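You operate a simulated robot arm through the tools that you are given. There is no shell and no other tool.

Carry out the task below with a simulated robot arm. There is one attempt and no reset: what you move stays moved.

## Task
Stack the pink card stack from the top of the long grey workbench on top of the orange card stack. Fetch the pack marked "fresh" from the counter of the dry cabinet and stand it on top of the mid card stack. Open the card drawer, put the green card box from the inside of the card drawer on the roll end of the long grey plate, then shut the drawer. Take the wooden block and leave it on top of the cream sheets. Fetch the green tile and set it on the thin blue sheets. Put the red tile on top of the black small speaker. Take the name strip on the top of the grey table and put it away on the top of the long grey workbench. The order is free. Set down upright: pack.

It is judged by the outcome, as a careful person would: the job done as asked, and still so three seconds after it is handed in. It fails if anything else is knocked over, pushed out of place, dropped, spilled or broken.

## Robot
A 7-joint arm with a vacuum gripper on a trunk, on a base that drives. Base frame: it is fixed to the floor where the robot stands at the start and does not move with it; the origin is under the middle of the robot, x ahead of it, y to its left, z up. Units: cm, rad, N and s.
Its first joint turns from -2.897 to 2.897 rad. Places, roughly: blue dry pack, pink dry pack [500, 75, 100]; card drawer [360, -50, 70]; card stack [0, -200, 75]; cream sheets (10x15x3 cm) [-110, 110, 100]; green card box [350, -75, 75]; green tile (6x6x2 cm) [100, -140, 80]; mid card stack [475, 50, 100]; name strip [-300, 100, 100]; red tile (6x6x2 cm) [70, -160, 80]; roll end of the long grey plate (18x20 cm) [330, 154, 106]; small speaker (8x8x11 cm) [70, -200, 90]; thin blue sheets (20x15x2 cm) [-250, -110, 90]; top of the long grey workbench [50, -210, 80]; wooden block (6x6x2 cm) [130, -140, 80]. Payload 1.06 kg.
Tool frame: the origin (TCP) lies in the middle of the cups' lips, and z points out of the cups. The gripper has 1 cup of 2.4 cm across, covering 2.4 by 2.4 cm (tool x, y); the bellows give 0.8 cm. With the vacuum on, a cup seals on a smooth face that it is pressed against (1 to 4 N); it does not hold porous or soft things. The pull reaches 23 N.
Orientation is that of the tool frame in the base frame, as a unit quaternion [w, x, y, z]. With the cups facing straight down, the tool's x points along the base's -x, its y along +y and its z along -z.

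## Interface
- The arm moves only by the tool move_arm. Its argument "moves" is a list of rows, each an object (a shift or turn left out is 0, a gripper value left out holds the last) with "dp": the shift along the tool's x, y, z in cm, a list of three; "angular": the turn, a rotation vector about the tool's x, y, z in rad, a list of three; "valve": the vacuum: 1 switches it on, 0 off. In form: [{"dp": [tx, ty, tz], "angular": [rx, ry, rz], "valve": valve}, ...]. A call has 1 to 20 rows; each row shifts and turns the commanded pose from where the row before left it, along the tool's axes as they then stand. Rows are played at 5 a second. More than 5 cm and 0.15 rad between two rows, or a gripper value outside its range, and nothing of the call is played. A pose out of reach is approached as far as the arm can. The call stops where the force on the tool passes 40 N (or 10 N more than at its start, if that is more) or the arm is blocked; 0.2 s more then pass. The pull builds up within a second once a cup has sealed. Time passes only in rows, and 0.2 s behind the last, so rows that do not move give it time. The reply holds the time, the measured pose of the TCP, the force on the tool along the base axes and the pull of the vacuum, in the units named above and with some noise, with the torque about the TCP (base axes, N m) and any sound that the robot's microphone picked up, and new pictures: "views" is both (left out), scene, wrist or none.
- Cameras (640 x 400 px; columns grow to the right, rows downward): "scene" is now at [18.36, 19.19, 148.81]; the picture's right is [-0.23, -0.97, 0.00], its down [-0.57, 0.13, -0.81] and it looks along [0.79, -0.18, -0.59] (base axes); focal length 263 px, centre (320, 200). "wrist" rides on the gripper at [7.8, 1.9, -9.6] in the tool frame; the picture's right is [-0.24, 0.97, 0.00], its down [-0.71, -0.17, -0.69] and it looks along [-0.67, -0.16, 0.73] (tool axes); focal length 243 px, centre (320, 200).
- roll_base(legs): drives the robot by 1 to 6 legs, each [ahead, left, turn to the left] in cm, cm and rad, along the robot's own axes; the way and the turn of a leg run together, so that a leg with both is an arc; at most 150 cm and 3.142 rad a leg. The arm and the cameras ride along, it lands a little off, and it stops where it bumps. It gives what a move gives, and a new picture of the scene camera.
- head_to(pan, tilt): turns the head with the scene camera to pan (to the left, within 2.094 rad either way) and tilt (down, from -0.506 to 1.204), counted from straight ahead of the robot. It gives what a move gives, and a new picture of the scene camera.
- point_at(camera, pixels): for up to 12 pixels [column, row] of the newest picture of that camera ("zoom" is the newest enlarged one), the place [x, y, z] in the base frame of the surface seen there, good to about 0.2 cm. No time passes.
- inspect(camera, box): a new picture of the part [left, top, right, bottom] of that camera's present view, enlarged. No time passes.
- close_job(): hands the job in; it is judged then, once.

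Leave the vacuum off and the arm clear of the work at the hand-in unless told otherwise.

The tools are called by a JSON object that holds its "name" and its "arguments". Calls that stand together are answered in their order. move_arm: Moves the arm, as the interface text tells. Its arguments: {"type":"object","properties":{"moves":{"type":"array","items":{"type":"object","properties":{"dp":{"type":"array","items":{"type":"number"}},"angular":{"type":"array","items":{"type":"number"}},"valve":{"type":"number"}}}},"views":{"type":"string","enum":["both","scene","wrist","none"]}},"required":["moves"]} The other tools are called the same way: roll_base (legs) drives the base; head_to (pan, tilt) turns the head that bears the scene camera; point_at (camera, pixels) gives the place of the surface under pixels of a picture; inspect (camera, box) takes an enlarged picture of a part of a camera's view; close_job () hands the job in.

At the start:

```text
time: 0.0
ee_pos: [67.63, -21.03, 110.25]
tool_rot: [0.0, 0.0, 1.0, 0.0]
ft_force: [-0.3, 0.2, -0.4]
wrist_torque: [0.01, 0.0, -0.01]
pull: 0.1
robot x, y, heading: [0.2, -0.15, -0.004]
head pan, tilt: [-0.229, 0.63]
```

scene: 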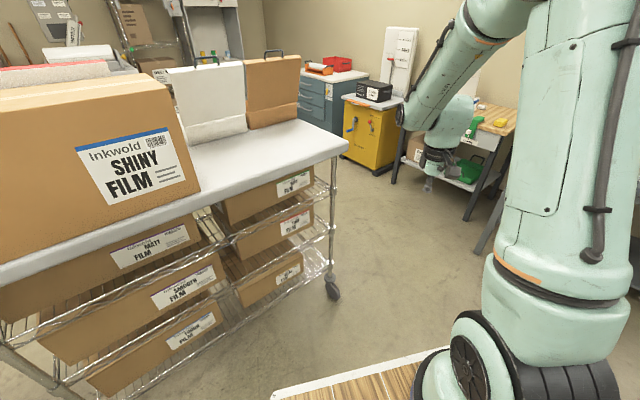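
wrist: 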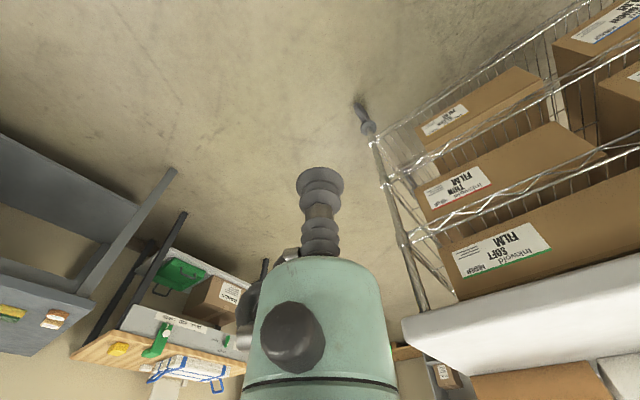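

I see a shelf cart at left, a yellow cabinet and a blue-grey cabinet further away, and a wooden-top table with a drawer. First I look around with the head, starting to the right (towards the workbench).

{"name": "head_to", "arguments": {"pan": -1.2, "tilt": 0.45}}

```text
time: 1.2
ee_pos: [67.66, -21.08, 110.21]
tool_rot: [0.0, -0.001, 1.0, -0.001]
ft_force: [0.5, -0.1, 0.1]
wrist_torque: [0.0, -0.02, 0.04]
pull: 0.2
robot x, y, heading: [-0.16, -0.11, 0.0]
head pan, tilt: [-1.201, 0.45]
```

scene: 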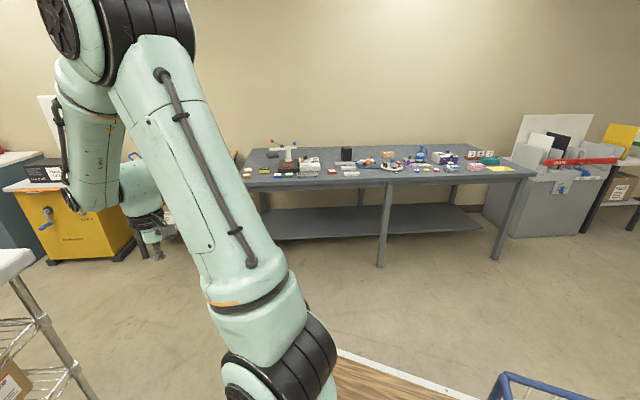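

The long grey workbench is in view, about 2 m to the right. I look further right and behind.

{"name": "head_to", "arguments": {"pan": -2.09, "tilt": 0.45}}

{"name": "head_to", "arguments": {"pan": 2.09, "tilt": 0.45}}

{"name": "head_to", "arguments": {"pan": 1.2, "tilt": 0.45}}

{"name": "head_to", "arguments": {"pan": 0.2, "tilt": 0.4}}

```text
time: 2.4
ee_pos: [67.63, -20.99, 110.32]
tool_rot: [0.0, 0.001, 1.0, 0.0]
ft_force: [-0.7, -0.1, 0.0]
wrist_torque: [0.0, 0.03, -0.01]
pull: 0.1
robot x, y, heading: [0.03, -0.12, -0.002]
head pan, tilt: [-2.089, 0.45]
```

scene: 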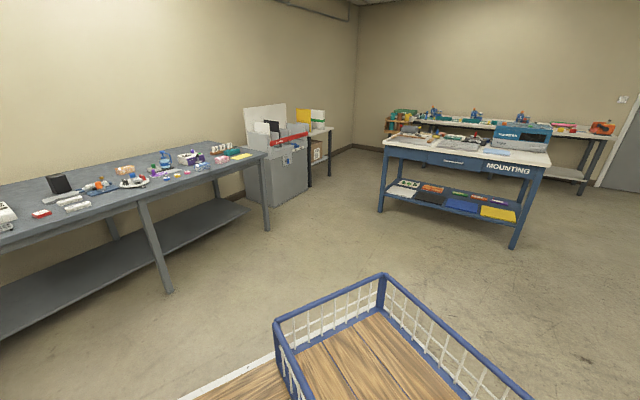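

```text
time: 5.8
ee_pos: [67.7, -21.01, 110.26]
tool_rot: [0.0, 0.0, 1.0, 0.0]
ft_force: [-0.6, -0.4, -0.3]
wrist_torque: [0.01, 0.0, 0.02]
pull: 0.1
robot x, y, heading: [-0.21, -0.17, 0.007]
head pan, tilt: [2.089, 0.45]
```

scene: 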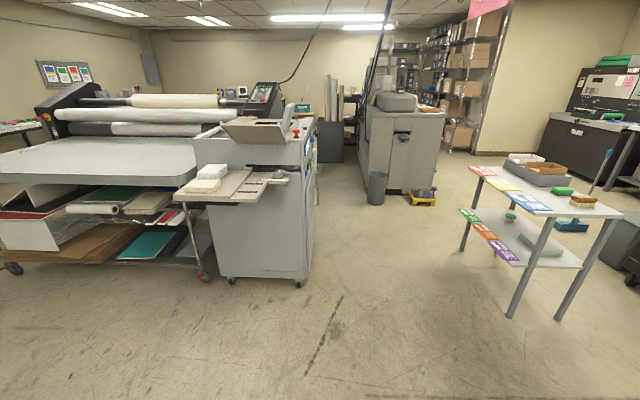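

```text
time: 7.0
ee_pos: [67.49, -21.04, 110.31]
tool_rot: [0.0, 0.0, 1.0, 0.0]
ft_force: [0.0, 0.0, -0.2]
wrist_torque: [-0.02, -0.01, -0.02]
pull: 0.1
robot x, y, heading: [-0.04, -0.11, 0.002]
head pan, tilt: [1.201, 0.45]
```

scene: 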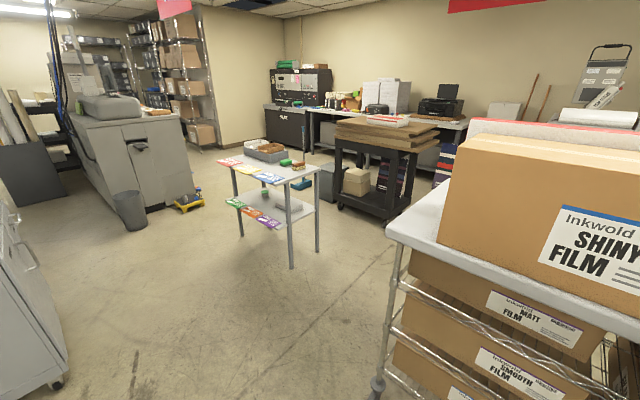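

```text
time: 8.3
ee_pos: [67.59, -20.98, 110.26]
tool_rot: [0.0, 0.001, 1.0, 0.001]
ft_force: [-0.1, -0.4, -0.2]
wrist_torque: [0.0, 0.0, 0.02]
pull: 0.1
robot x, y, heading: [-0.09, -0.02, -0.002]
head pan, tilt: [0.201, 0.4]
```

scene: 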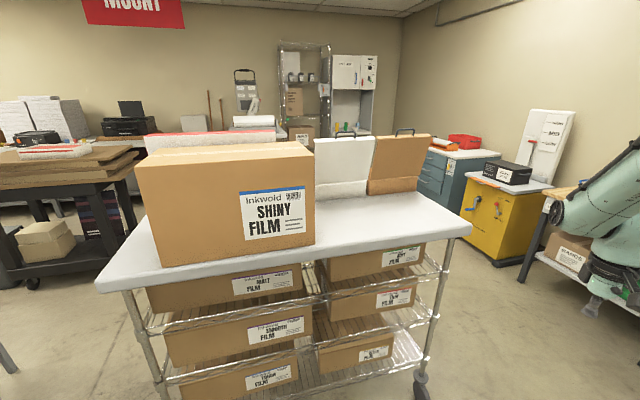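

Now I understand the room. I turn the head back to the workbench to look at it closely.

{"name": "head_to", "arguments": {"pan": -1.5, "tilt": 0.45}}

{"name": "inspect", "arguments": {"camera": "scene", "box": [100, 120, 400, 300]}}

```text
time: 10.0
ee_pos: [67.6, -21.07, 110.22]
tool_rot: [0.001, 0.0, 1.0, 0.0]
ft_force: [0.3, 0.4, 0.3]
wrist_torque: [0.0, -0.01, -0.02]
pull: 0.1
robot x, y, heading: [-0.12, -0.24, 0.005]
head pan, tilt: [-1.499, 0.45]
```

scene: 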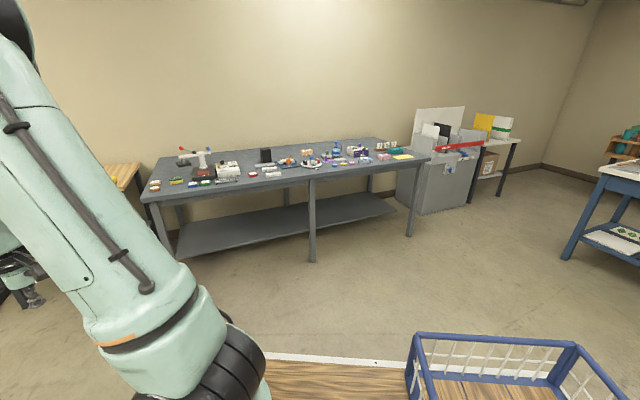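

```text
2.13 times, centred on (250, 210) of scene
```

zoom: 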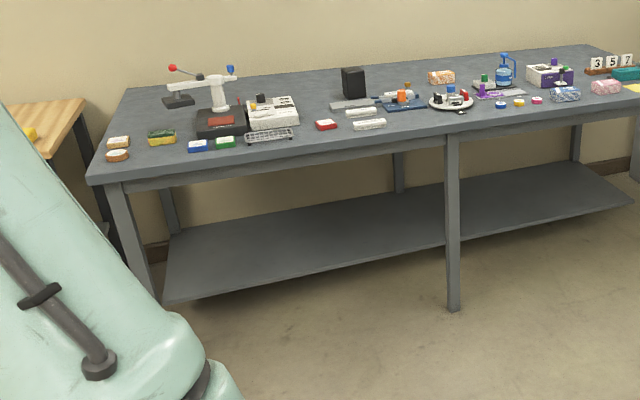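

I measure the workbench edges, and the deck and basket near the robot.

{"name": "point_at", "arguments": {"camera": "scene", "pixels": [[145, 195], [420, 158], [312, 178], [375, 364], [275, 356], [420, 335], [575, 345], [440, 385], [320, 385]]}}

{"name": "point_at", "arguments": {"camera": "zoom", "pixels": [[118, 155], [118, 141], [160, 138], [197, 145], [225, 142], [327, 125], [352, 70], [441, 76], [565, 94], [605, 87], [636, 88], [362, 112]]}}

```text
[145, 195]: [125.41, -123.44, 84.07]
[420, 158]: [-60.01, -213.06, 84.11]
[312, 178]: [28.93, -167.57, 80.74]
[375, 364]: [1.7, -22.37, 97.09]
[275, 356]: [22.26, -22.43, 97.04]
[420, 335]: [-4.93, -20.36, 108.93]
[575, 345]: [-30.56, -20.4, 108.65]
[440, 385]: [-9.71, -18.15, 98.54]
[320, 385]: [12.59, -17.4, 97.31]
```

```text
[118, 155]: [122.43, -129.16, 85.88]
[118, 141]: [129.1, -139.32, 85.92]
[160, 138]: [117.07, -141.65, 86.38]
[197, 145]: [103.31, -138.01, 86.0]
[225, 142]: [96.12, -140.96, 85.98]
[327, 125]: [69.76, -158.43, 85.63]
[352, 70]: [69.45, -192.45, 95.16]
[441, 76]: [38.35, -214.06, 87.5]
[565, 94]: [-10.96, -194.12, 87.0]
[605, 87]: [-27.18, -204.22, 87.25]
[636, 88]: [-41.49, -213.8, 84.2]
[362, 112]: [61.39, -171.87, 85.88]
```

The bench top is at z≈84 and its front edge is slanted (about 26°). A tray with a basket rides on the robot's side/back. I look straight down around the robot to learn the base footprint and what the tray is.

{"name": "head_to", "arguments": {"pan": -2.09, "tilt": 1.2}}

{"name": "head_to", "arguments": {"pan": 2.09, "tilt": 1.2}}

{"name": "head_to", "arguments": {"pan": 0.5, "tilt": 1.2}}

```text
time: 11.1
ee_pos: [67.64, -20.98, 110.38]
tool_rot: [0.0, 0.0, 1.0, 0.0]
ft_force: [-0.6, 0.5, 0.2]
wrist_torque: [0.04, 0.0, -0.02]
pull: 0.2
robot x, y, heading: [-0.39, -0.1, -0.004]
head pan, tilt: [-2.089, 1.201]
```

scene: 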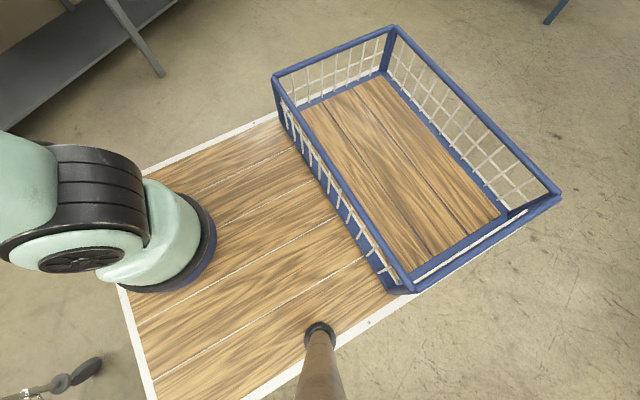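

```text
time: 14.5
ee_pos: [67.59, -20.96, 110.17]
tool_rot: [0.001, 0.001, 1.0, 0.0]
ft_force: [-0.6, 1.3, 0.3]
wrist_torque: [0.01, 0.0, 0.02]
pull: 0.1
robot x, y, heading: [0.06, 0.52, 0.003]
head pan, tilt: [2.089, 1.201]
```

scene: 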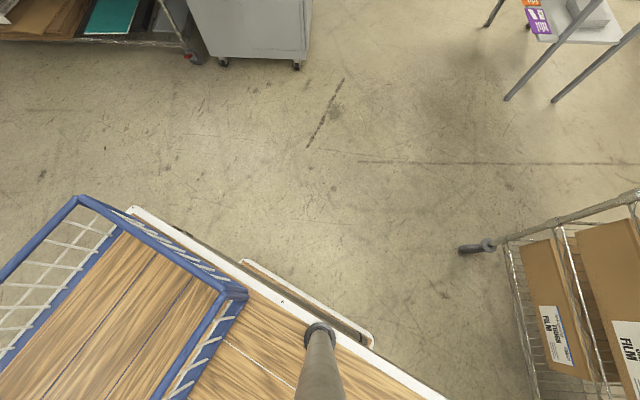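

```text
time: 16.2
ee_pos: [67.62, -20.98, 110.2]
tool_rot: [0.0, 0.0, 1.0, 0.0]
ft_force: [0.2, 0.4, -0.4]
wrist_torque: [0.05, -0.01, 0.02]
pull: 0.0
robot x, y, heading: [0.41, 0.22, 0.003]
head pan, tilt: [0.499, 1.201]
```

scene: 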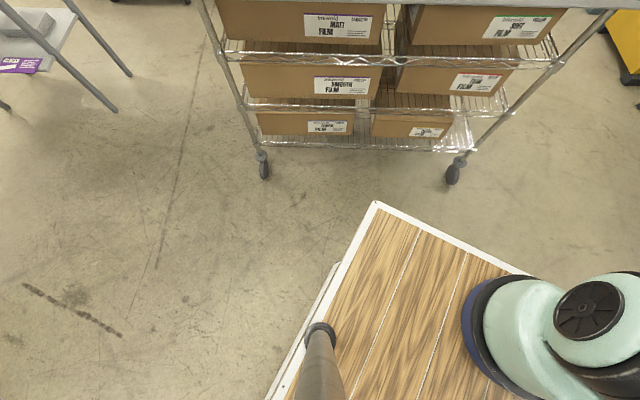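

The robot carries a wooden deck (z≈97) with the arm at the front and a basket at the back. I measure the deck corner in this picture.

{"name": "point_at", "arguments": {"camera": "scene", "pixels": [[375, 202], [500, 262], [335, 270], [275, 395], [460, 165], [262, 160], [400, 100], [460, 250]]}}

{"name": "head_to", "arguments": {"pan": -0.5, "tilt": 1.2}}

```text
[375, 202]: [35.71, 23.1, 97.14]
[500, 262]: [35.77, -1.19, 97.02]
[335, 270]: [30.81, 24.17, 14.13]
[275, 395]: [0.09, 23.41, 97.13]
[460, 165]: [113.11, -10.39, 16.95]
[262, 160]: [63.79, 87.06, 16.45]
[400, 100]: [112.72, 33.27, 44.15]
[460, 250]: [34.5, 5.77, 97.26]
```

```text
time: 17.4
ee_pos: [67.57, -21.12, 110.38]
tool_rot: [0.0, 0.001, 1.0, 0.0]
ft_force: [0.3, -0.4, 0.6]
wrist_torque: [0.01, -0.01, 0.01]
pull: 0.2
robot x, y, heading: [0.23, 0.18, -0.002]
head pan, tilt: [-0.499, 1.201]
```

scene: 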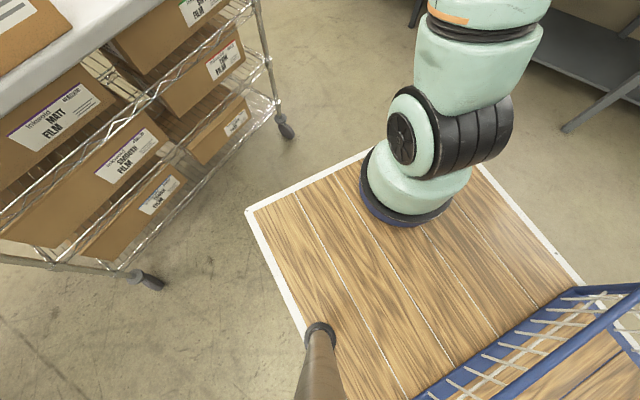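

I measure where the arm's base stands on the deck.

{"name": "point_at", "arguments": {"camera": "scene", "pixels": [[405, 226], [362, 190], [448, 212], [365, 150], [248, 210], [580, 285], [480, 165], [465, 35]]}}

{"name": "head_to", "arguments": {"pan": -2.09, "tilt": 1.0}}

```text
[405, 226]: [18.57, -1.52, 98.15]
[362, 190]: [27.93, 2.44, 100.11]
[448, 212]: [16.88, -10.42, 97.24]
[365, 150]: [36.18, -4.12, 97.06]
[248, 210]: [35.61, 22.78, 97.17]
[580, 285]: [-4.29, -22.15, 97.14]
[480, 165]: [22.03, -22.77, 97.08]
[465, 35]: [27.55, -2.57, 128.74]
```

```text
time: 19.1
ee_pos: [67.63, -21.15, 110.24]
tool_rot: [0.0, 0.0, 1.0, 0.0]
ft_force: [-0.1, 0.5, 0.1]
wrist_torque: [-0.01, 0.0, -0.01]
pull: 0.1
robot x, y, heading: [-0.07, 0.31, -0.001]
head pan, tilt: [-2.089, 1.0]
```

scene: 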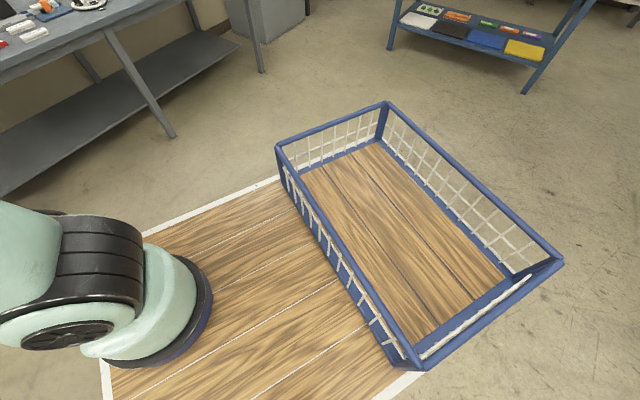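

The arm base is about at (26, -8) on the deck, whose front edge is at x=36. I turn to face the workbench squarely and drive to in front of the pink/orange card stacks.

{"name": "roll_base", "arguments": {"legs": [[0, 0, -1.12], [0, -70, 0], [80, 0, 0]]}}

{"name": "head_to", "arguments": {"pan": -0.1, "tilt": 0.7}}

```text
time: 29.6
ee_pos: [-14.98, -174.01, 110.23]
tool_rot: [0.0, 0.529, 0.849, 0.0]
ft_force: [1.0, 0.1, 0.0]
wrist_torque: [-0.03, 0.02, -0.01]
pull: 0.0
robot x, y, heading: [-26.08, -104.36, -1.114]
head pan, tilt: [-2.089, 1.0]
```

scene: 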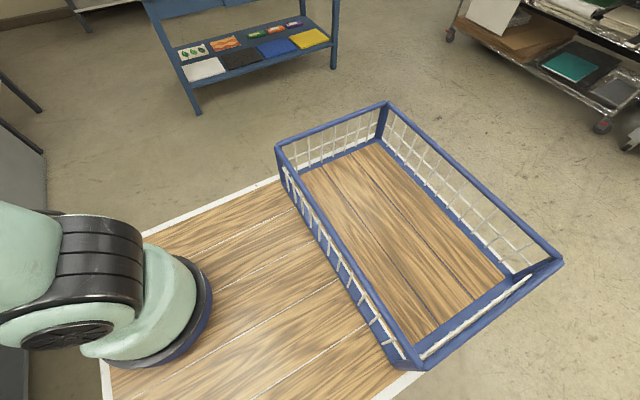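

```text
time: 31.6
ee_pos: [-14.9, -174.0, 110.3]
tool_rot: [-0.001, 0.529, 0.848, 0.0]
ft_force: [-0.3, -0.2, 0.2]
wrist_torque: [0.01, 0.02, 0.01]
pull: 0.1
robot x, y, heading: [-25.83, -104.2, -1.118]
head pan, tilt: [-0.099, 0.7]
```

scene: 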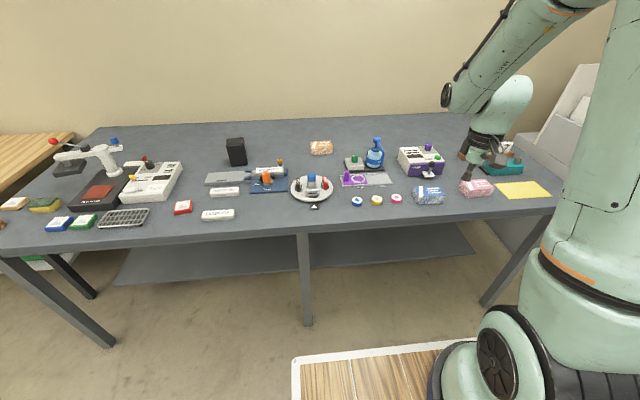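

The robot stands before the bench. I zoom in on the orange and pink stacks and neighbours.

{"name": "inspect", "arguments": {"camera": "scene", "box": [270, 120, 510, 230]}}

{"name": "point_at", "arguments": {"camera": "scene", "pixels": [[321, 147], [311, 143], [332, 142], [476, 186], [462, 182], [490, 181], [376, 140], [420, 155], [300, 231], [550, 211]]}}

```text
2.67 times, centred on (390, 175) of scene
```

zoom: 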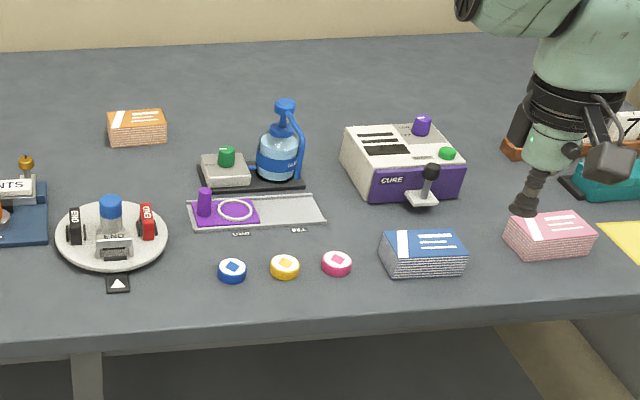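

```text
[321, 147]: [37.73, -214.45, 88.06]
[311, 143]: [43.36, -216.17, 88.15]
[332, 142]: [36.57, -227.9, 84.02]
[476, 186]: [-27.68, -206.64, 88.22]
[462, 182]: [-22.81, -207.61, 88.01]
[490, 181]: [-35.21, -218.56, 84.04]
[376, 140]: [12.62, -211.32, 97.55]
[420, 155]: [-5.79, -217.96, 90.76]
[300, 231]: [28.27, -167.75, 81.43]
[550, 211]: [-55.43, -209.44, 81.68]
```

I take the top-face corners of both stacks in the zoom picture.

{"name": "point_at", "arguments": {"camera": "zoom", "pixels": [[109, 115], [161, 111], [165, 123], [109, 127], [137, 119], [512, 219], [577, 214], [592, 235], [518, 241], [550, 228]]}}

```text
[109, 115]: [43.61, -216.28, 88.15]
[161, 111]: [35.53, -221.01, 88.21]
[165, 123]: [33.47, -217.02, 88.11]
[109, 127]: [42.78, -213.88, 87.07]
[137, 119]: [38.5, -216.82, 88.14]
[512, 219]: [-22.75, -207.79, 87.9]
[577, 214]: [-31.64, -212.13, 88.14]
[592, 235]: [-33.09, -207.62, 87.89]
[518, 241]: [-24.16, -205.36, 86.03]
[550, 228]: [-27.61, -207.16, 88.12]
```

Orange is at about (38.5, -216.7), pink at about (-27.8, -207.5), tops at z≈88.1. Orange is out of reach from here, so I drive 15 cm closer.

{"name": "roll_base", "arguments": {"legs": [[15, 0, 0]]}}

{"name": "move_arm", "arguments": {"moves": [{"dp": [-2, -5, 0]}, {"dp": [-2, -5, 0]}, {"dp": [-2, -5, 0]}, {"dp": [0, -5, 0]}]}}

```text
time: 33.0
ee_pos: [-8.27, -187.67, 110.24]
tool_rot: [0.0, 0.529, 0.849, 0.0]
ft_force: [0.1, -1.0, -0.1]
wrist_torque: [0.0, 0.05, -0.01]
pull: 0.1
robot x, y, heading: [-19.42, -117.47, -1.118]
head pan, tilt: [-0.099, 0.7]
```

scene: 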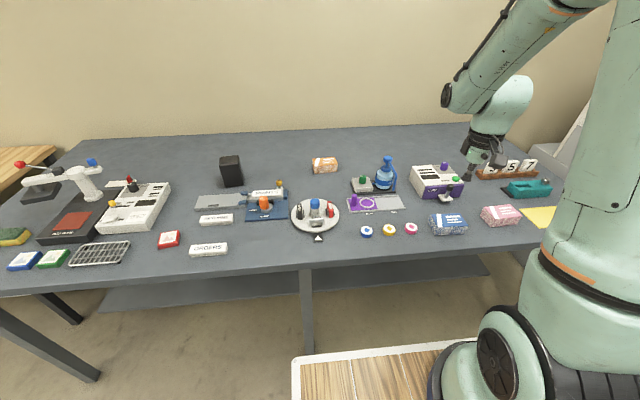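

```text
refused: row 1 steps farther than a row can; nothing moved
```

A row may step at most 5 cm in all. I go in smaller rows to above the pink stack.

{"name": "move_arm", "arguments": {"moves": [{"dp": [-1.5, -4.4, 0]}, {"dp": [-1.5, -4.4, 0]}, {"dp": [-1.5, -4.4, 0]}, {"dp": [-1.5, -4.4, 0]}, {"dp": [-1.5, -4.4, 0]}, {"dp": [-1.6, -4.3, 0]}, {"dp": [0, 0, 4]}, {"dp": [0, 0, 4]}]}}

```text
time: 34.8
ee_pos: [-27.96, -207.61, 102.07]
tool_rot: [0.0, 0.529, 0.848, -0.001]
ft_force: [0.7, 0.1, 0.6]
wrist_torque: [-0.02, 0.01, 0.0]
pull: 0.1
robot x, y, heading: [-19.22, -117.81, -1.12]
head pan, tilt: [-0.099, 0.7]
```

scene: 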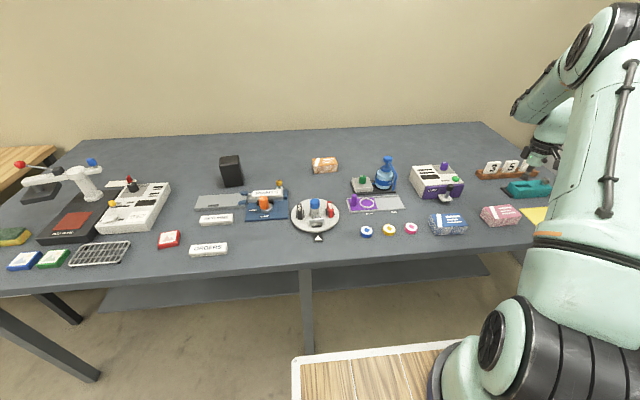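
wrist: 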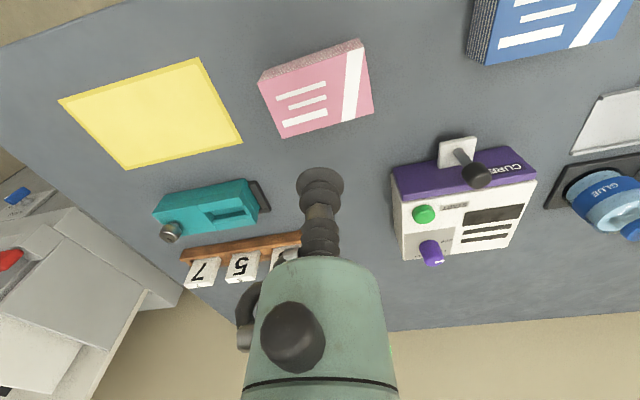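

The pink stack is right beneath the cup (wrist picture about (317, 90)). I read its corners through the wrist camera for centre and yaw.

{"name": "inspect", "arguments": {"camera": "wrist", "box": [240, 30, 400, 150]}}

```text
3.33 times, centred on (320, 90) of wrist
```

zoom: 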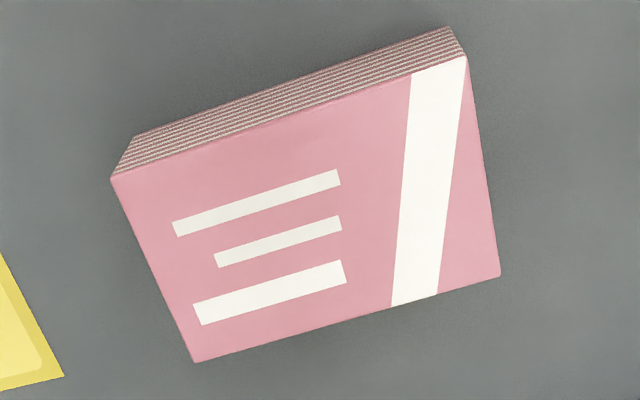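

{"name": "point_at", "arguments": {"camera": "zoom", "pixels": [[114, 180], [464, 60], [498, 272], [195, 359], [310, 210]]}}

```text
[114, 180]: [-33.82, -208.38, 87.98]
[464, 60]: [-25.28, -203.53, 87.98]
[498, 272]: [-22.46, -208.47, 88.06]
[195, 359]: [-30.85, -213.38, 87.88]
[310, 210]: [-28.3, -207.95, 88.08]
```

Pink centre is (-28.1, -208.4), yaw ≈ 0.52 rad, the same as the orange stack's. I shift above the centre and go down with vacuum on.

{"name": "move_arm", "arguments": {"moves": [{"dp": [-0.68, -0.49, 4]}, {"dp": [0, 0, 4]}, {"dp": [0, 0, 4], "valve": 1}, {"dp": [0, 0, 1.5]}, {"dp": [0, 0, 0.7]}, {"dp": [0, 0, 0]}, {"dp": [0, 0, 0]}], "views": "wrist"}}

```text
time: 36.4
ee_pos: [-28.16, -208.34, 87.93]
tool_rot: [0.0, 0.529, 0.848, 0.0]
ft_force: [-0.5, 1.4, 5.0]
wrist_torque: [0.02, 0.01, -0.02]
pull: 22.7
robot x, y, heading: [-18.95, -117.61, -1.115]
head pan, tilt: [-0.099, 0.7]
```

wrist: 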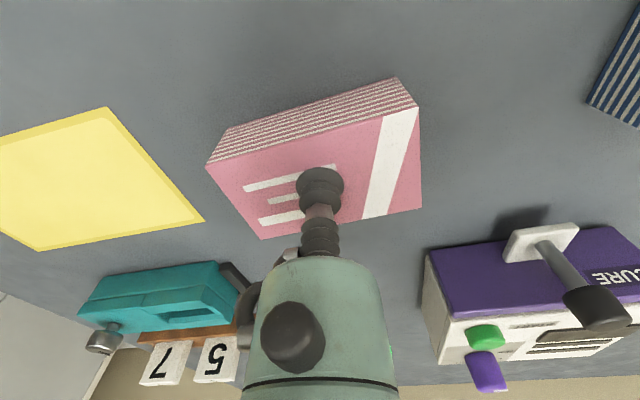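

Sealed (pull 22.7 N). I lift 20 cm to clear the bottle and look.

{"name": "move_arm", "arguments": {"moves": [{"dp": [0, 0, -1]}, {"dp": [0, 0, -2]}, {"dp": [0, 0, -3]}, {"dp": [0, 0, -4]}, {"dp": [0, 0, -4]}, {"dp": [0, 0, -4]}, {"dp": [0, 0, -3]}], "views": "both"}}

```text
time: 38.0
ee_pos: [-27.8, -208.42, 108.96]
tool_rot: [0.0, 0.529, 0.849, 0.0]
ft_force: [0.3, -0.1, -1.7]
wrist_torque: [0.01, 0.0, 0.03]
pull: 23.1
robot x, y, heading: [-19.16, -118.05, -1.115]
head pan, tilt: [-0.099, 0.7]
```

scene: 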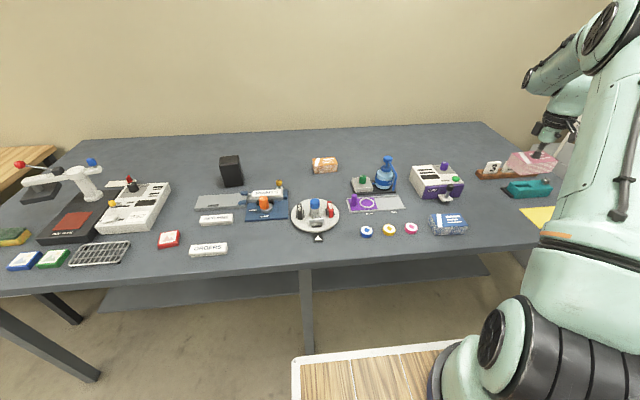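
wrist: 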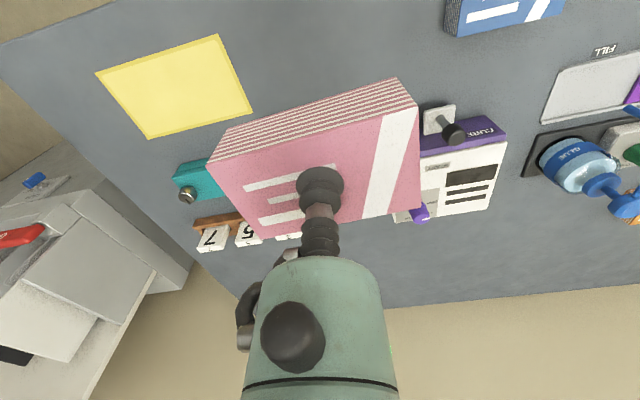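

Held. I measure the orange stack again from here, zooming in on it at (324, 165).

{"name": "inspect", "arguments": {"camera": "scene", "box": [294, 145, 354, 185]}}

```text
10.00 times, centred on (324, 165) of scene
```

zoom: 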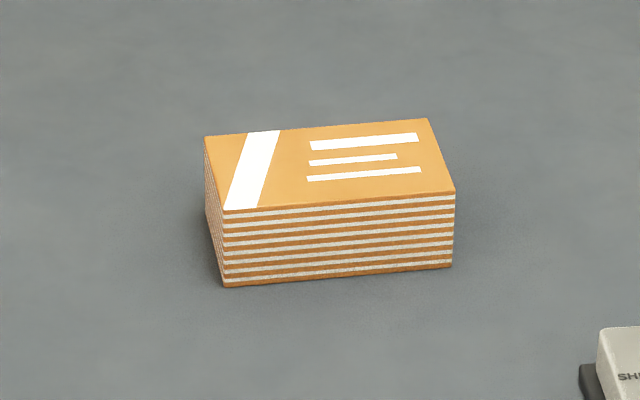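

{"name": "point_at", "arguments": {"camera": "zoom", "pixels": [[208, 138], [426, 120], [453, 189], [225, 208], [330, 165]]}}

```text
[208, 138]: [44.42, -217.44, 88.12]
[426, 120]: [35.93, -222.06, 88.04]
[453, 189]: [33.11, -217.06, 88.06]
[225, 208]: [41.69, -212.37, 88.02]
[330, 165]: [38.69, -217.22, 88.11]
```

Orange centre is (38.8, -217.2), yaw 0.50. I carry the pink stack there at this height, staying well above the bottle, then look before lowering.

{"name": "move_arm", "arguments": {"moves": [{"dp": [-2.48, 3.73, 0]}, {"dp": [-2.48, 3.73, 0]}, {"dp": [-2.48, 3.73, 0]}, {"dp": [-2.48, 3.73, 0]}, {"dp": [-2.48, 3.73, 0]}, {"dp": [-2.48, 3.73, 0]}, {"dp": [-2.48, 3.73, 0]}, {"dp": [-2.48, 3.73, 0]}, {"dp": [-2.48, 3.73, 0]}, {"dp": [-2.48, 3.73, 0]}, {"dp": [-2.48, 3.73, 0]}, {"dp": [-2.48, 3.73, 0]}, {"dp": [-2.48, 3.73, 0]}, {"dp": [-2.48, 3.73, 0]}, {"dp": [-2.48, 3.73, 0], "angular": [0, 0, 0.02]}, {"dp": [0, 0, 0]}], "views": "both"}}

```text
time: 41.4
ee_pos: [28.38, -210.63, 109.36]
tool_rot: [0.0, 0.533, 0.846, -0.001]
ft_force: [0.3, -0.6, -1.5]
wrist_torque: [0.01, 0.02, 0.01]
pull: 23.2
out of reach, approached as far as the arm can: row 11, 12, 13, 14, 15
robot x, y, heading: [-18.79, -117.41, -1.116]
head pan, tilt: [-0.099, 0.7]
```

scene: 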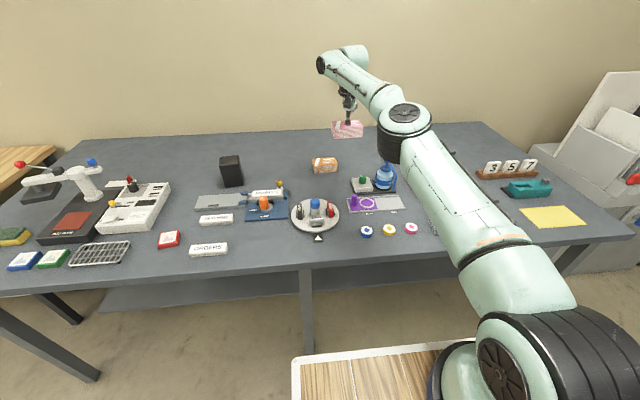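
wrist: 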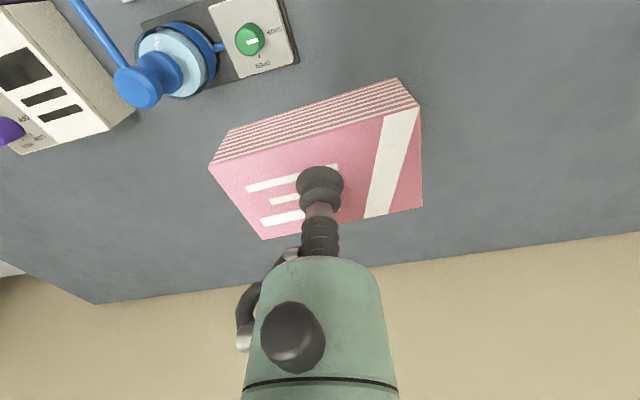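

The arm ran out of reach at (28.4, -210.6). I drive the base 16 cm left and 15 cm ahead so that the orange stack is nearer; the held stack stays at z≈105, above everything.

{"name": "roll_base", "arguments": {"legs": [[0, 16, 0], [12, 0, 0]]}}

```text
time: 43.6
ee_pos: [48.13, -214.18, 109.31]
tool_rot: [0.001, 0.533, 0.846, 0.0]
ft_force: [0.0, -0.2, -2.1]
wrist_torque: [0.02, 0.03, 0.05]
pull: 23.2
robot x, y, heading: [0.72, -121.59, -1.116]
head pan, tilt: [-0.099, 0.7]
```

scene: 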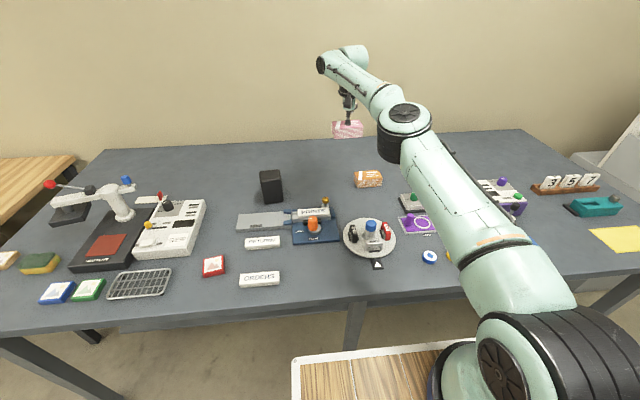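

I check with a resting row whether the commanded pose matches the measured one, then correct.

{"name": "move_arm", "arguments": {"moves": [{"dp": [0.5, -2, 0]}, {"dp": [0, 0, 0]}], "views": "none"}}

```text
time: 44.2
ee_pos: [46.12, -214.55, 109.33]
tool_rot: [0.0, 0.533, 0.846, 0.0]
ft_force: [-0.5, 0.1, -1.2]
wrist_torque: [0.02, 0.01, 0.01]
pull: 22.9
robot x, y, heading: [0.44, -121.41, -1.113]
head pan, tilt: [-0.099, 0.7]
```

The commanded pose follows. I remeasure the orange stack from here at (368, 178).

{"name": "inspect", "arguments": {"camera": "scene", "box": [338, 160, 398, 200]}}

```text
10.00 times, centred on (368, 180) of scene
```

zoom: 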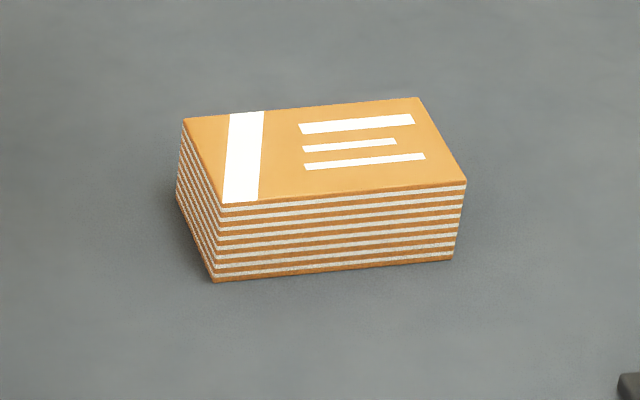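

{"name": "point_at", "arguments": {"camera": "zoom", "pixels": [[185, 120], [416, 99], [464, 181], [221, 202], [320, 150]]}}

{"name": "move_arm", "arguments": {"moves": [{"dp": [0.4, -3.9, 0]}, {"dp": [0.37, -3.85, 0]}, {"dp": [0, 0, 4]}, {"dp": [0, 0, 4]}, {"dp": [0, 0, 2]}, {"dp": [0, 0, 0]}], "views": "both"}}

```text
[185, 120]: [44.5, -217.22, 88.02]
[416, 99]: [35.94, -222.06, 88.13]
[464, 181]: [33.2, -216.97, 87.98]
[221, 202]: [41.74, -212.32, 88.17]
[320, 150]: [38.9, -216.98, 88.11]
```

```text
time: 45.6
ee_pos: [38.89, -217.26, 99.43]
tool_rot: [0.0, 0.533, 0.846, -0.001]
ft_force: [-0.9, 0.8, -1.9]
wrist_torque: [0.0, -0.02, 0.0]
pull: 23.2
robot x, y, heading: [0.16, -121.34, -1.111]
head pan, tilt: [-0.099, 0.7]
```

scene: 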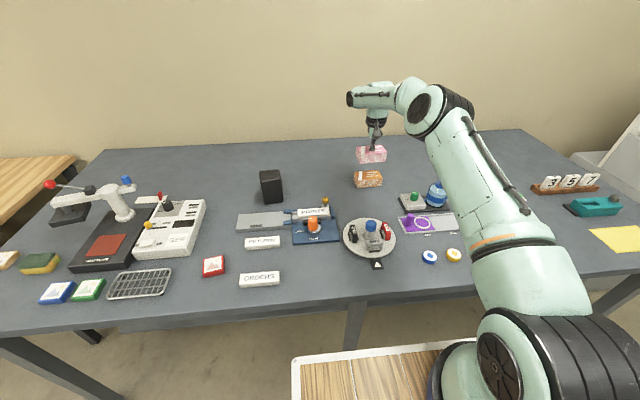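
wrist: 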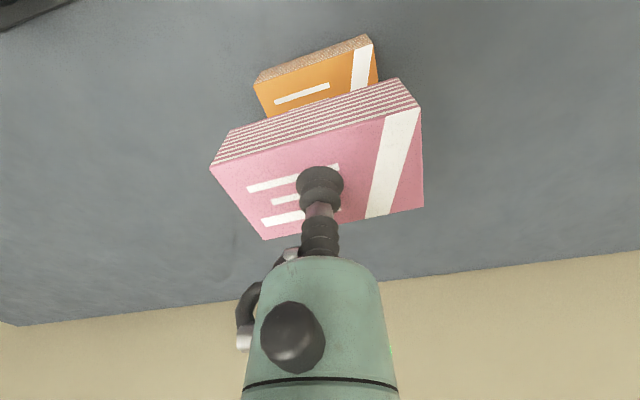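

Aligned. I lower to just above contact and on gently.

{"name": "move_arm", "arguments": {"moves": [{"dp": [0, 0, 4]}, {"dp": [0, 0, 2]}, {"dp": [0, 0, 0.7]}, {"dp": [0, 0, 0.5]}, {"dp": [0, 0, 0]}], "views": "wrist"}}

```text
time: 46.8
ee_pos: [38.96, -217.26, 92.15]
tool_rot: [0.0, 0.533, 0.846, 0.0]
ft_force: [0.3, 0.5, -1.8]
wrist_torque: [0.0, 0.02, -0.02]
pull: 23.1
robot x, y, heading: [0.68, -121.34, -1.116]
head pan, tilt: [-0.099, 0.7]
```

wrist: 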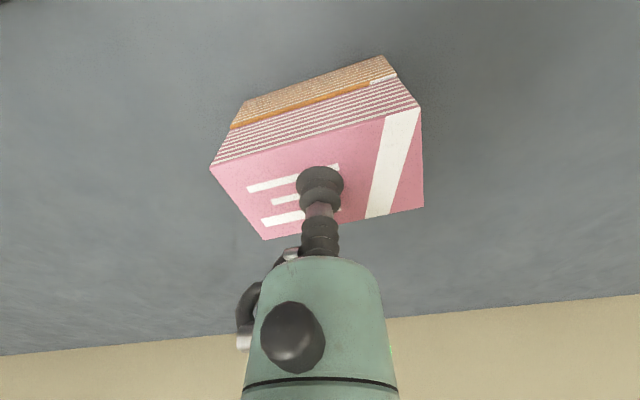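

No contact yet (force still the weight). I go down in small steps.

{"name": "move_arm", "arguments": {"moves": [{"dp": [0, 0, 0.3]}, {"dp": [0, 0, 0.3]}, {"dp": [0, 0, 0]}], "views": "wrist"}}

```text
time: 47.6
ee_pos: [38.86, -217.3, 91.72]
tool_rot: [0.002, 0.534, 0.846, -0.001]
ft_force: [1.9, -7.3, 18.0]
wrist_torque: [0.03, -0.05, 0.0]
pull: 23.0
robot x, y, heading: [0.65, -121.59, -1.115]
head pan, tilt: [-0.099, 0.7]
```

wrist: 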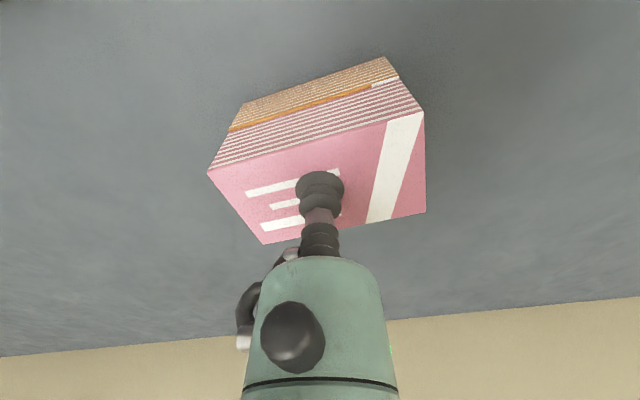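

Seated firmly. I ease up 0.35 cm, switch the vacuum off, wait, and rise.

{"name": "move_arm", "arguments": {"moves": [{"dp": [0, 0, -0.35]}, {"dp": [0, 0, 0], "valve": 0}, {"dp": [0, 0, 0]}, {"dp": [0, 0, 0]}, {"dp": [0, 0, 0]}, {"dp": [0, 0, -0.5]}, {"dp": [0, 0, -1]}, {"dp": [0, 0, -4]}, {"dp": [0, 0, -4]}, {"dp": [0, 0, -4]}, {"dp": [0, 0, -4]}], "views": "both"}}

```text
time: 50.0
ee_pos: [38.79, -217.18, 109.5]
tool_rot: [0.0, 0.534, 0.846, 0.0]
ft_force: [0.1, 0.6, 0.6]
wrist_torque: [0.02, 0.02, 0.0]
pull: 0.0
robot x, y, heading: [0.6, -121.25, -1.112]
head pan, tilt: [-0.099, 0.7]
```

scene: 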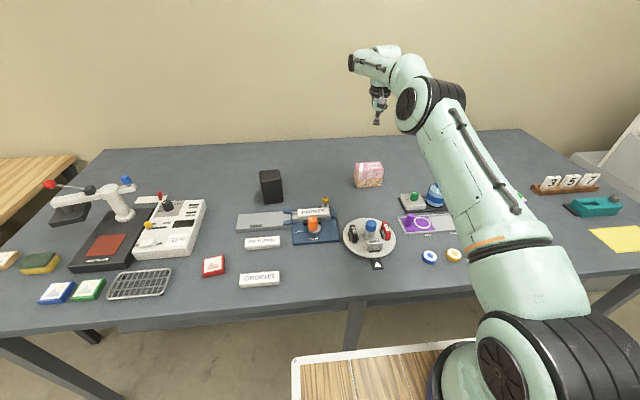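
wrist: 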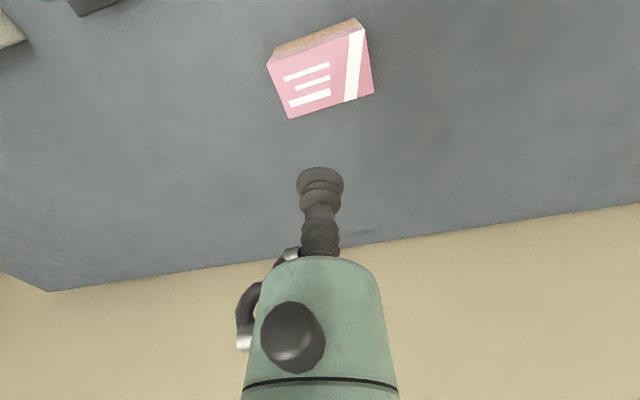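

Pink sits squarely on orange. Next the red tile (213, 266) onto the speaker (271, 186). I drive 25 cm left and 3 cm back so both are within reach.

{"name": "roll_base", "arguments": {"legs": [[-3, 0, 0], [0, 25, 0]]}}

{"name": "head_to", "arguments": {"pan": 0.1, "tilt": 0.75}}

```text
time: 52.3
ee_pos: [60.22, -203.4, 109.54]
tool_rot: [0.0, 0.533, 0.846, 0.0]
ft_force: [1.6, 0.7, 0.1]
wrist_torque: [0.02, -0.01, 0.0]
pull: 0.1
robot x, y, heading: [21.92, -107.48, -1.112]
head pan, tilt: [-0.099, 0.7]
```

scene: 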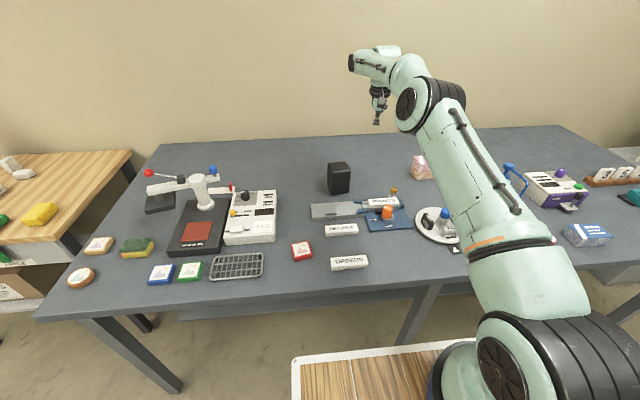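

```text
time: 53.0
ee_pos: [60.17, -203.59, 109.47]
tool_rot: [0.0, 0.533, 0.846, 0.0]
ft_force: [-1.1, -0.3, 0.2]
wrist_torque: [-0.01, 0.0, 0.02]
pull: 0.1
robot x, y, heading: [22.02, -107.64, -1.11]
head pan, tilt: [0.099, 0.75]
```

scene: 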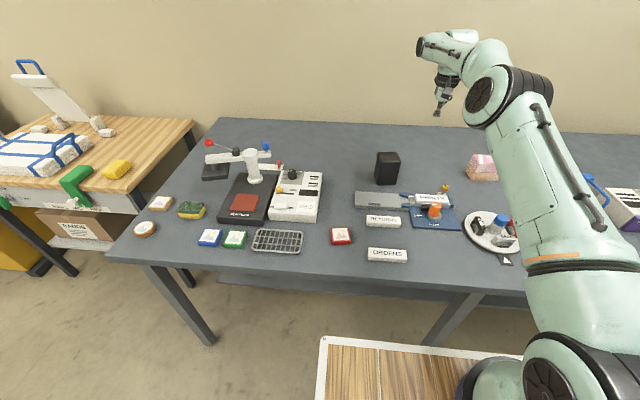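

I zoom on the tiles, and then on the speaker and the wooden blocks.

{"name": "inspect", "arguments": {"camera": "scene", "box": [120, 180, 370, 270]}}

{"name": "point_at", "arguments": {"camera": "zoom", "pixels": [[564, 142], [85, 50], [295, 150], [230, 147], [64, 125], [544, 130], [584, 129], [588, 155], [545, 156]]}}

{"name": "inspect", "arguments": {"camera": "scene", "box": [340, 135, 440, 200]}}

{"name": "point_at", "arguments": {"camera": "zoom", "pixels": [[236, 126], [365, 108], [382, 143], [245, 168], [305, 137]]}}

```text
2.56 times, centred on (245, 225) of scene
```

zoom: 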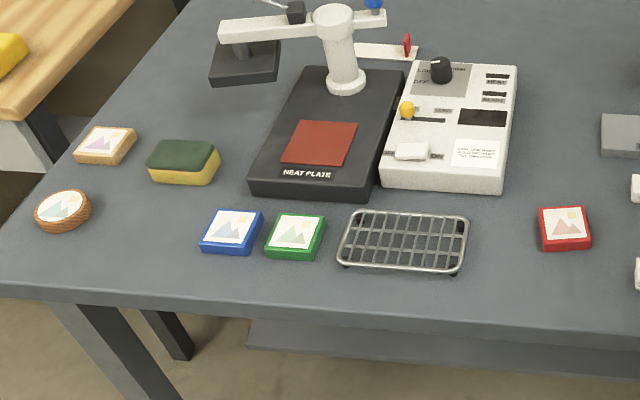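

```text
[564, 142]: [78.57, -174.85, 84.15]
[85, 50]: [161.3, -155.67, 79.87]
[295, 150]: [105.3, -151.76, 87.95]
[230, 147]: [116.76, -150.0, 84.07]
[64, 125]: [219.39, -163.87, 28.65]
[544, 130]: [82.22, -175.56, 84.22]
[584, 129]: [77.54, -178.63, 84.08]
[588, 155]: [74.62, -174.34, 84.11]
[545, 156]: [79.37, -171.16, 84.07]
```

```text
6.15 times, centred on (390, 168) of scene
```

zoom: 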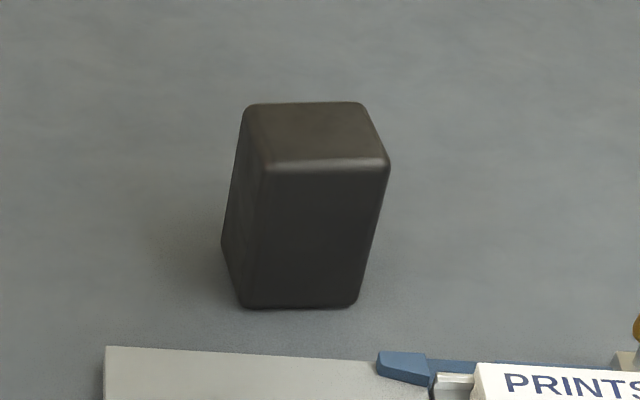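

```text
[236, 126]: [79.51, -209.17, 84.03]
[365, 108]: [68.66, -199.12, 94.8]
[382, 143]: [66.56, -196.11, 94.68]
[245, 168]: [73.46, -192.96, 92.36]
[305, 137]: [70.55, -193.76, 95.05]
```

I guessed pixels too early on the tiles; now I read the speaker's top properly in this zoom, then zoom on the red tile.

{"name": "point_at", "arguments": {"camera": "zoom", "pixels": [[254, 108], [358, 106], [380, 155], [268, 160], [315, 134], [310, 112], [320, 155], [262, 135], [370, 132]]}}

{"name": "inspect", "arguments": {"camera": "scene", "box": [316, 220, 366, 252]}}

```text
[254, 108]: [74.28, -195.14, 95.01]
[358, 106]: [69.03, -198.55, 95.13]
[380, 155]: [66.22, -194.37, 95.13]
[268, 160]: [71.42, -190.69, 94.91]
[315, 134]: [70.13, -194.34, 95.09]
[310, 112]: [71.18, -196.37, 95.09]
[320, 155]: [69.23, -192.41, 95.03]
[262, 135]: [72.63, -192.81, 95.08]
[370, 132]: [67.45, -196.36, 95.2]
```

```text
12.50 times, centred on (341, 236) of scene
```

zoom: 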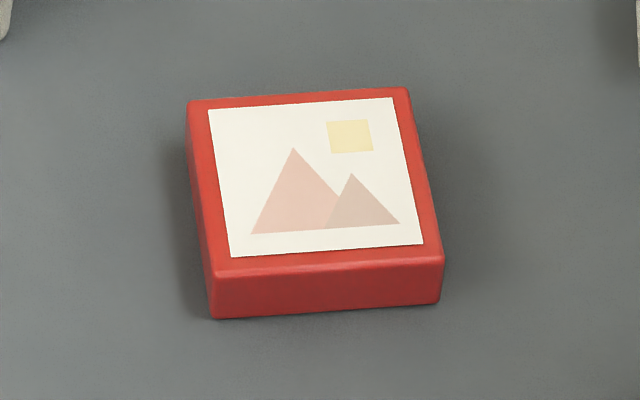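

{"name": "point_at", "arguments": {"camera": "zoom", "pixels": [[194, 106], [402, 93], [436, 250], [216, 268], [310, 180], [222, 235], [416, 180]]}}

```text
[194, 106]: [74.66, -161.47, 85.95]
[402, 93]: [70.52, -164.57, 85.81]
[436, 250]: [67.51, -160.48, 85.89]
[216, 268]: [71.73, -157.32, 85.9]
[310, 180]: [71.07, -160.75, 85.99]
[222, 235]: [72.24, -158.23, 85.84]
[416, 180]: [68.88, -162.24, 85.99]
```

Red tile centre (71.1, -161.0), top z≈85.95; speaker top centre (70.2, -194.6), z≈95.1. I move the cup above the red tile.

{"name": "move_arm", "arguments": {"moves": [{"dp": [3.36, 2.82, 0]}, {"dp": [3.36, 2.82, 0]}, {"dp": [3.36, 2.82, 0]}, {"dp": [3.36, 2.82, 0]}, {"dp": [3.36, 2.82, 0]}, {"dp": [3.36, 2.82, 0]}, {"dp": [3.36, 2.82, 0]}, {"dp": [3.36, 2.82, 0]}, {"dp": [3.36, 2.82, 0]}, {"dp": [3.36, 2.82, 0]}, {"dp": [0, 0, 5]}, {"dp": [0, 0, 4]}, {"dp": [0, 0, 0]}], "views": "both"}}

```text
time: 55.8
ee_pos: [70.92, -160.7, 100.38]
tool_rot: [0.0, 0.533, 0.846, 0.0]
ft_force: [0.2, 0.0, -0.6]
wrist_torque: [0.02, 0.01, 0.0]
pull: 0.0
robot x, y, heading: [21.95, -107.65, -1.114]
head pan, tilt: [0.099, 0.75]
```

scene: 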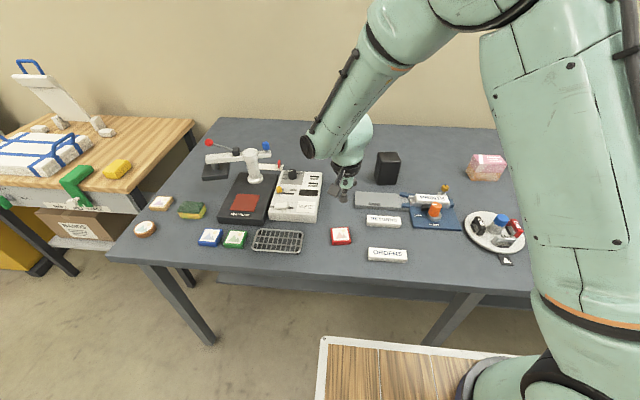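
wrist: 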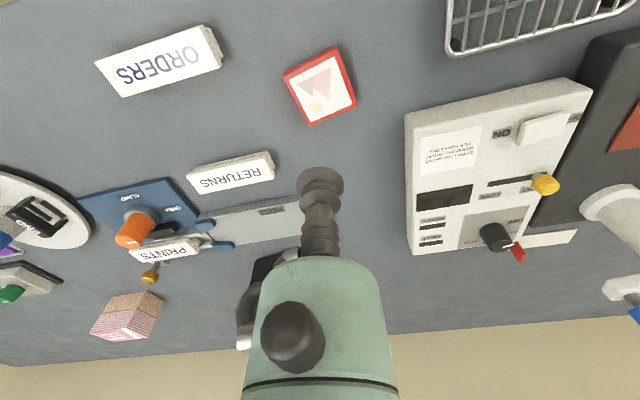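

The tile is right under the cup. I go down with the vacuum on.

{"name": "move_arm", "arguments": {"moves": [{"dp": [-0.35, 0, 4]}, {"dp": [0, 0, 4]}, {"dp": [0, 0, 4], "valve": 1}, {"dp": [0, 0, 1.8]}, {"dp": [0, 0, 0.7]}, {"dp": [0, 0, 0.2]}, {"dp": [0, 0, 0]}, {"dp": [0, 0, 0]}], "views": "wrist"}}

```text
time: 57.6
ee_pos: [71.19, -161.29, 85.77]
tool_rot: [0.001, 0.533, 0.846, 0.0]
ft_force: [-0.5, 1.0, 1.0]
wrist_torque: [0.02, 0.0, 0.0]
pull: 22.7
robot x, y, heading: [22.06, -107.5, -1.113]
head pan, tilt: [0.099, 0.75]
```

wrist: 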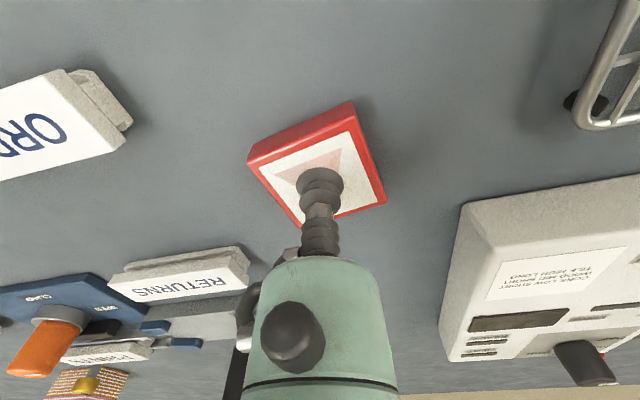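

Sealed. I lift 18 cm and carry it above the speaker.

{"name": "move_arm", "arguments": {"moves": [{"dp": [0, 0, -1]}, {"dp": [0, 0, -3]}, {"dp": [0, 0, -4]}, {"dp": [0, 0, -4]}, {"dp": [0, 0, -4]}, {"dp": [0, 0, -3]}, {"dp": [-4.25, -2.17, 0], "angular": [0, 0, 0.05]}, {"dp": [-4.1, -2.4, 0]}, {"dp": [-4.1, -2.4, 0]}, {"dp": [-4.1, -2.4, 0]}, {"dp": [-4.1, -2.4, 0]}, {"dp": [-4.1, -2.4, 0]}, {"dp": [-4.1, -2.4, 0]}, {"dp": [0, 0, 0]}], "views": "both"}}

```text
time: 60.6
ee_pos: [67.32, -194.42, 104.72]
tool_rot: [0.0, 0.554, 0.833, 0.0]
ft_force: [0.5, 1.1, -1.3]
wrist_torque: [0.0, -0.02, 0.0]
pull: 23.0
robot x, y, heading: [21.89, -108.05, -1.111]
head pan, tilt: [0.099, 0.75]
```

scene: 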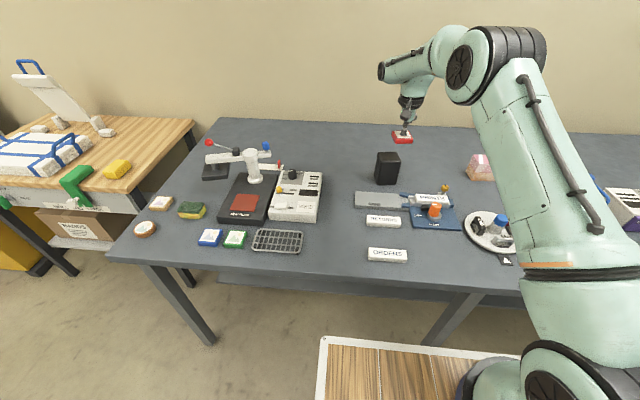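
wrist: 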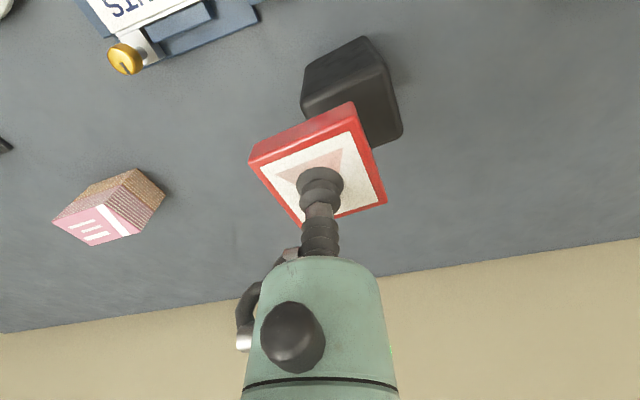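

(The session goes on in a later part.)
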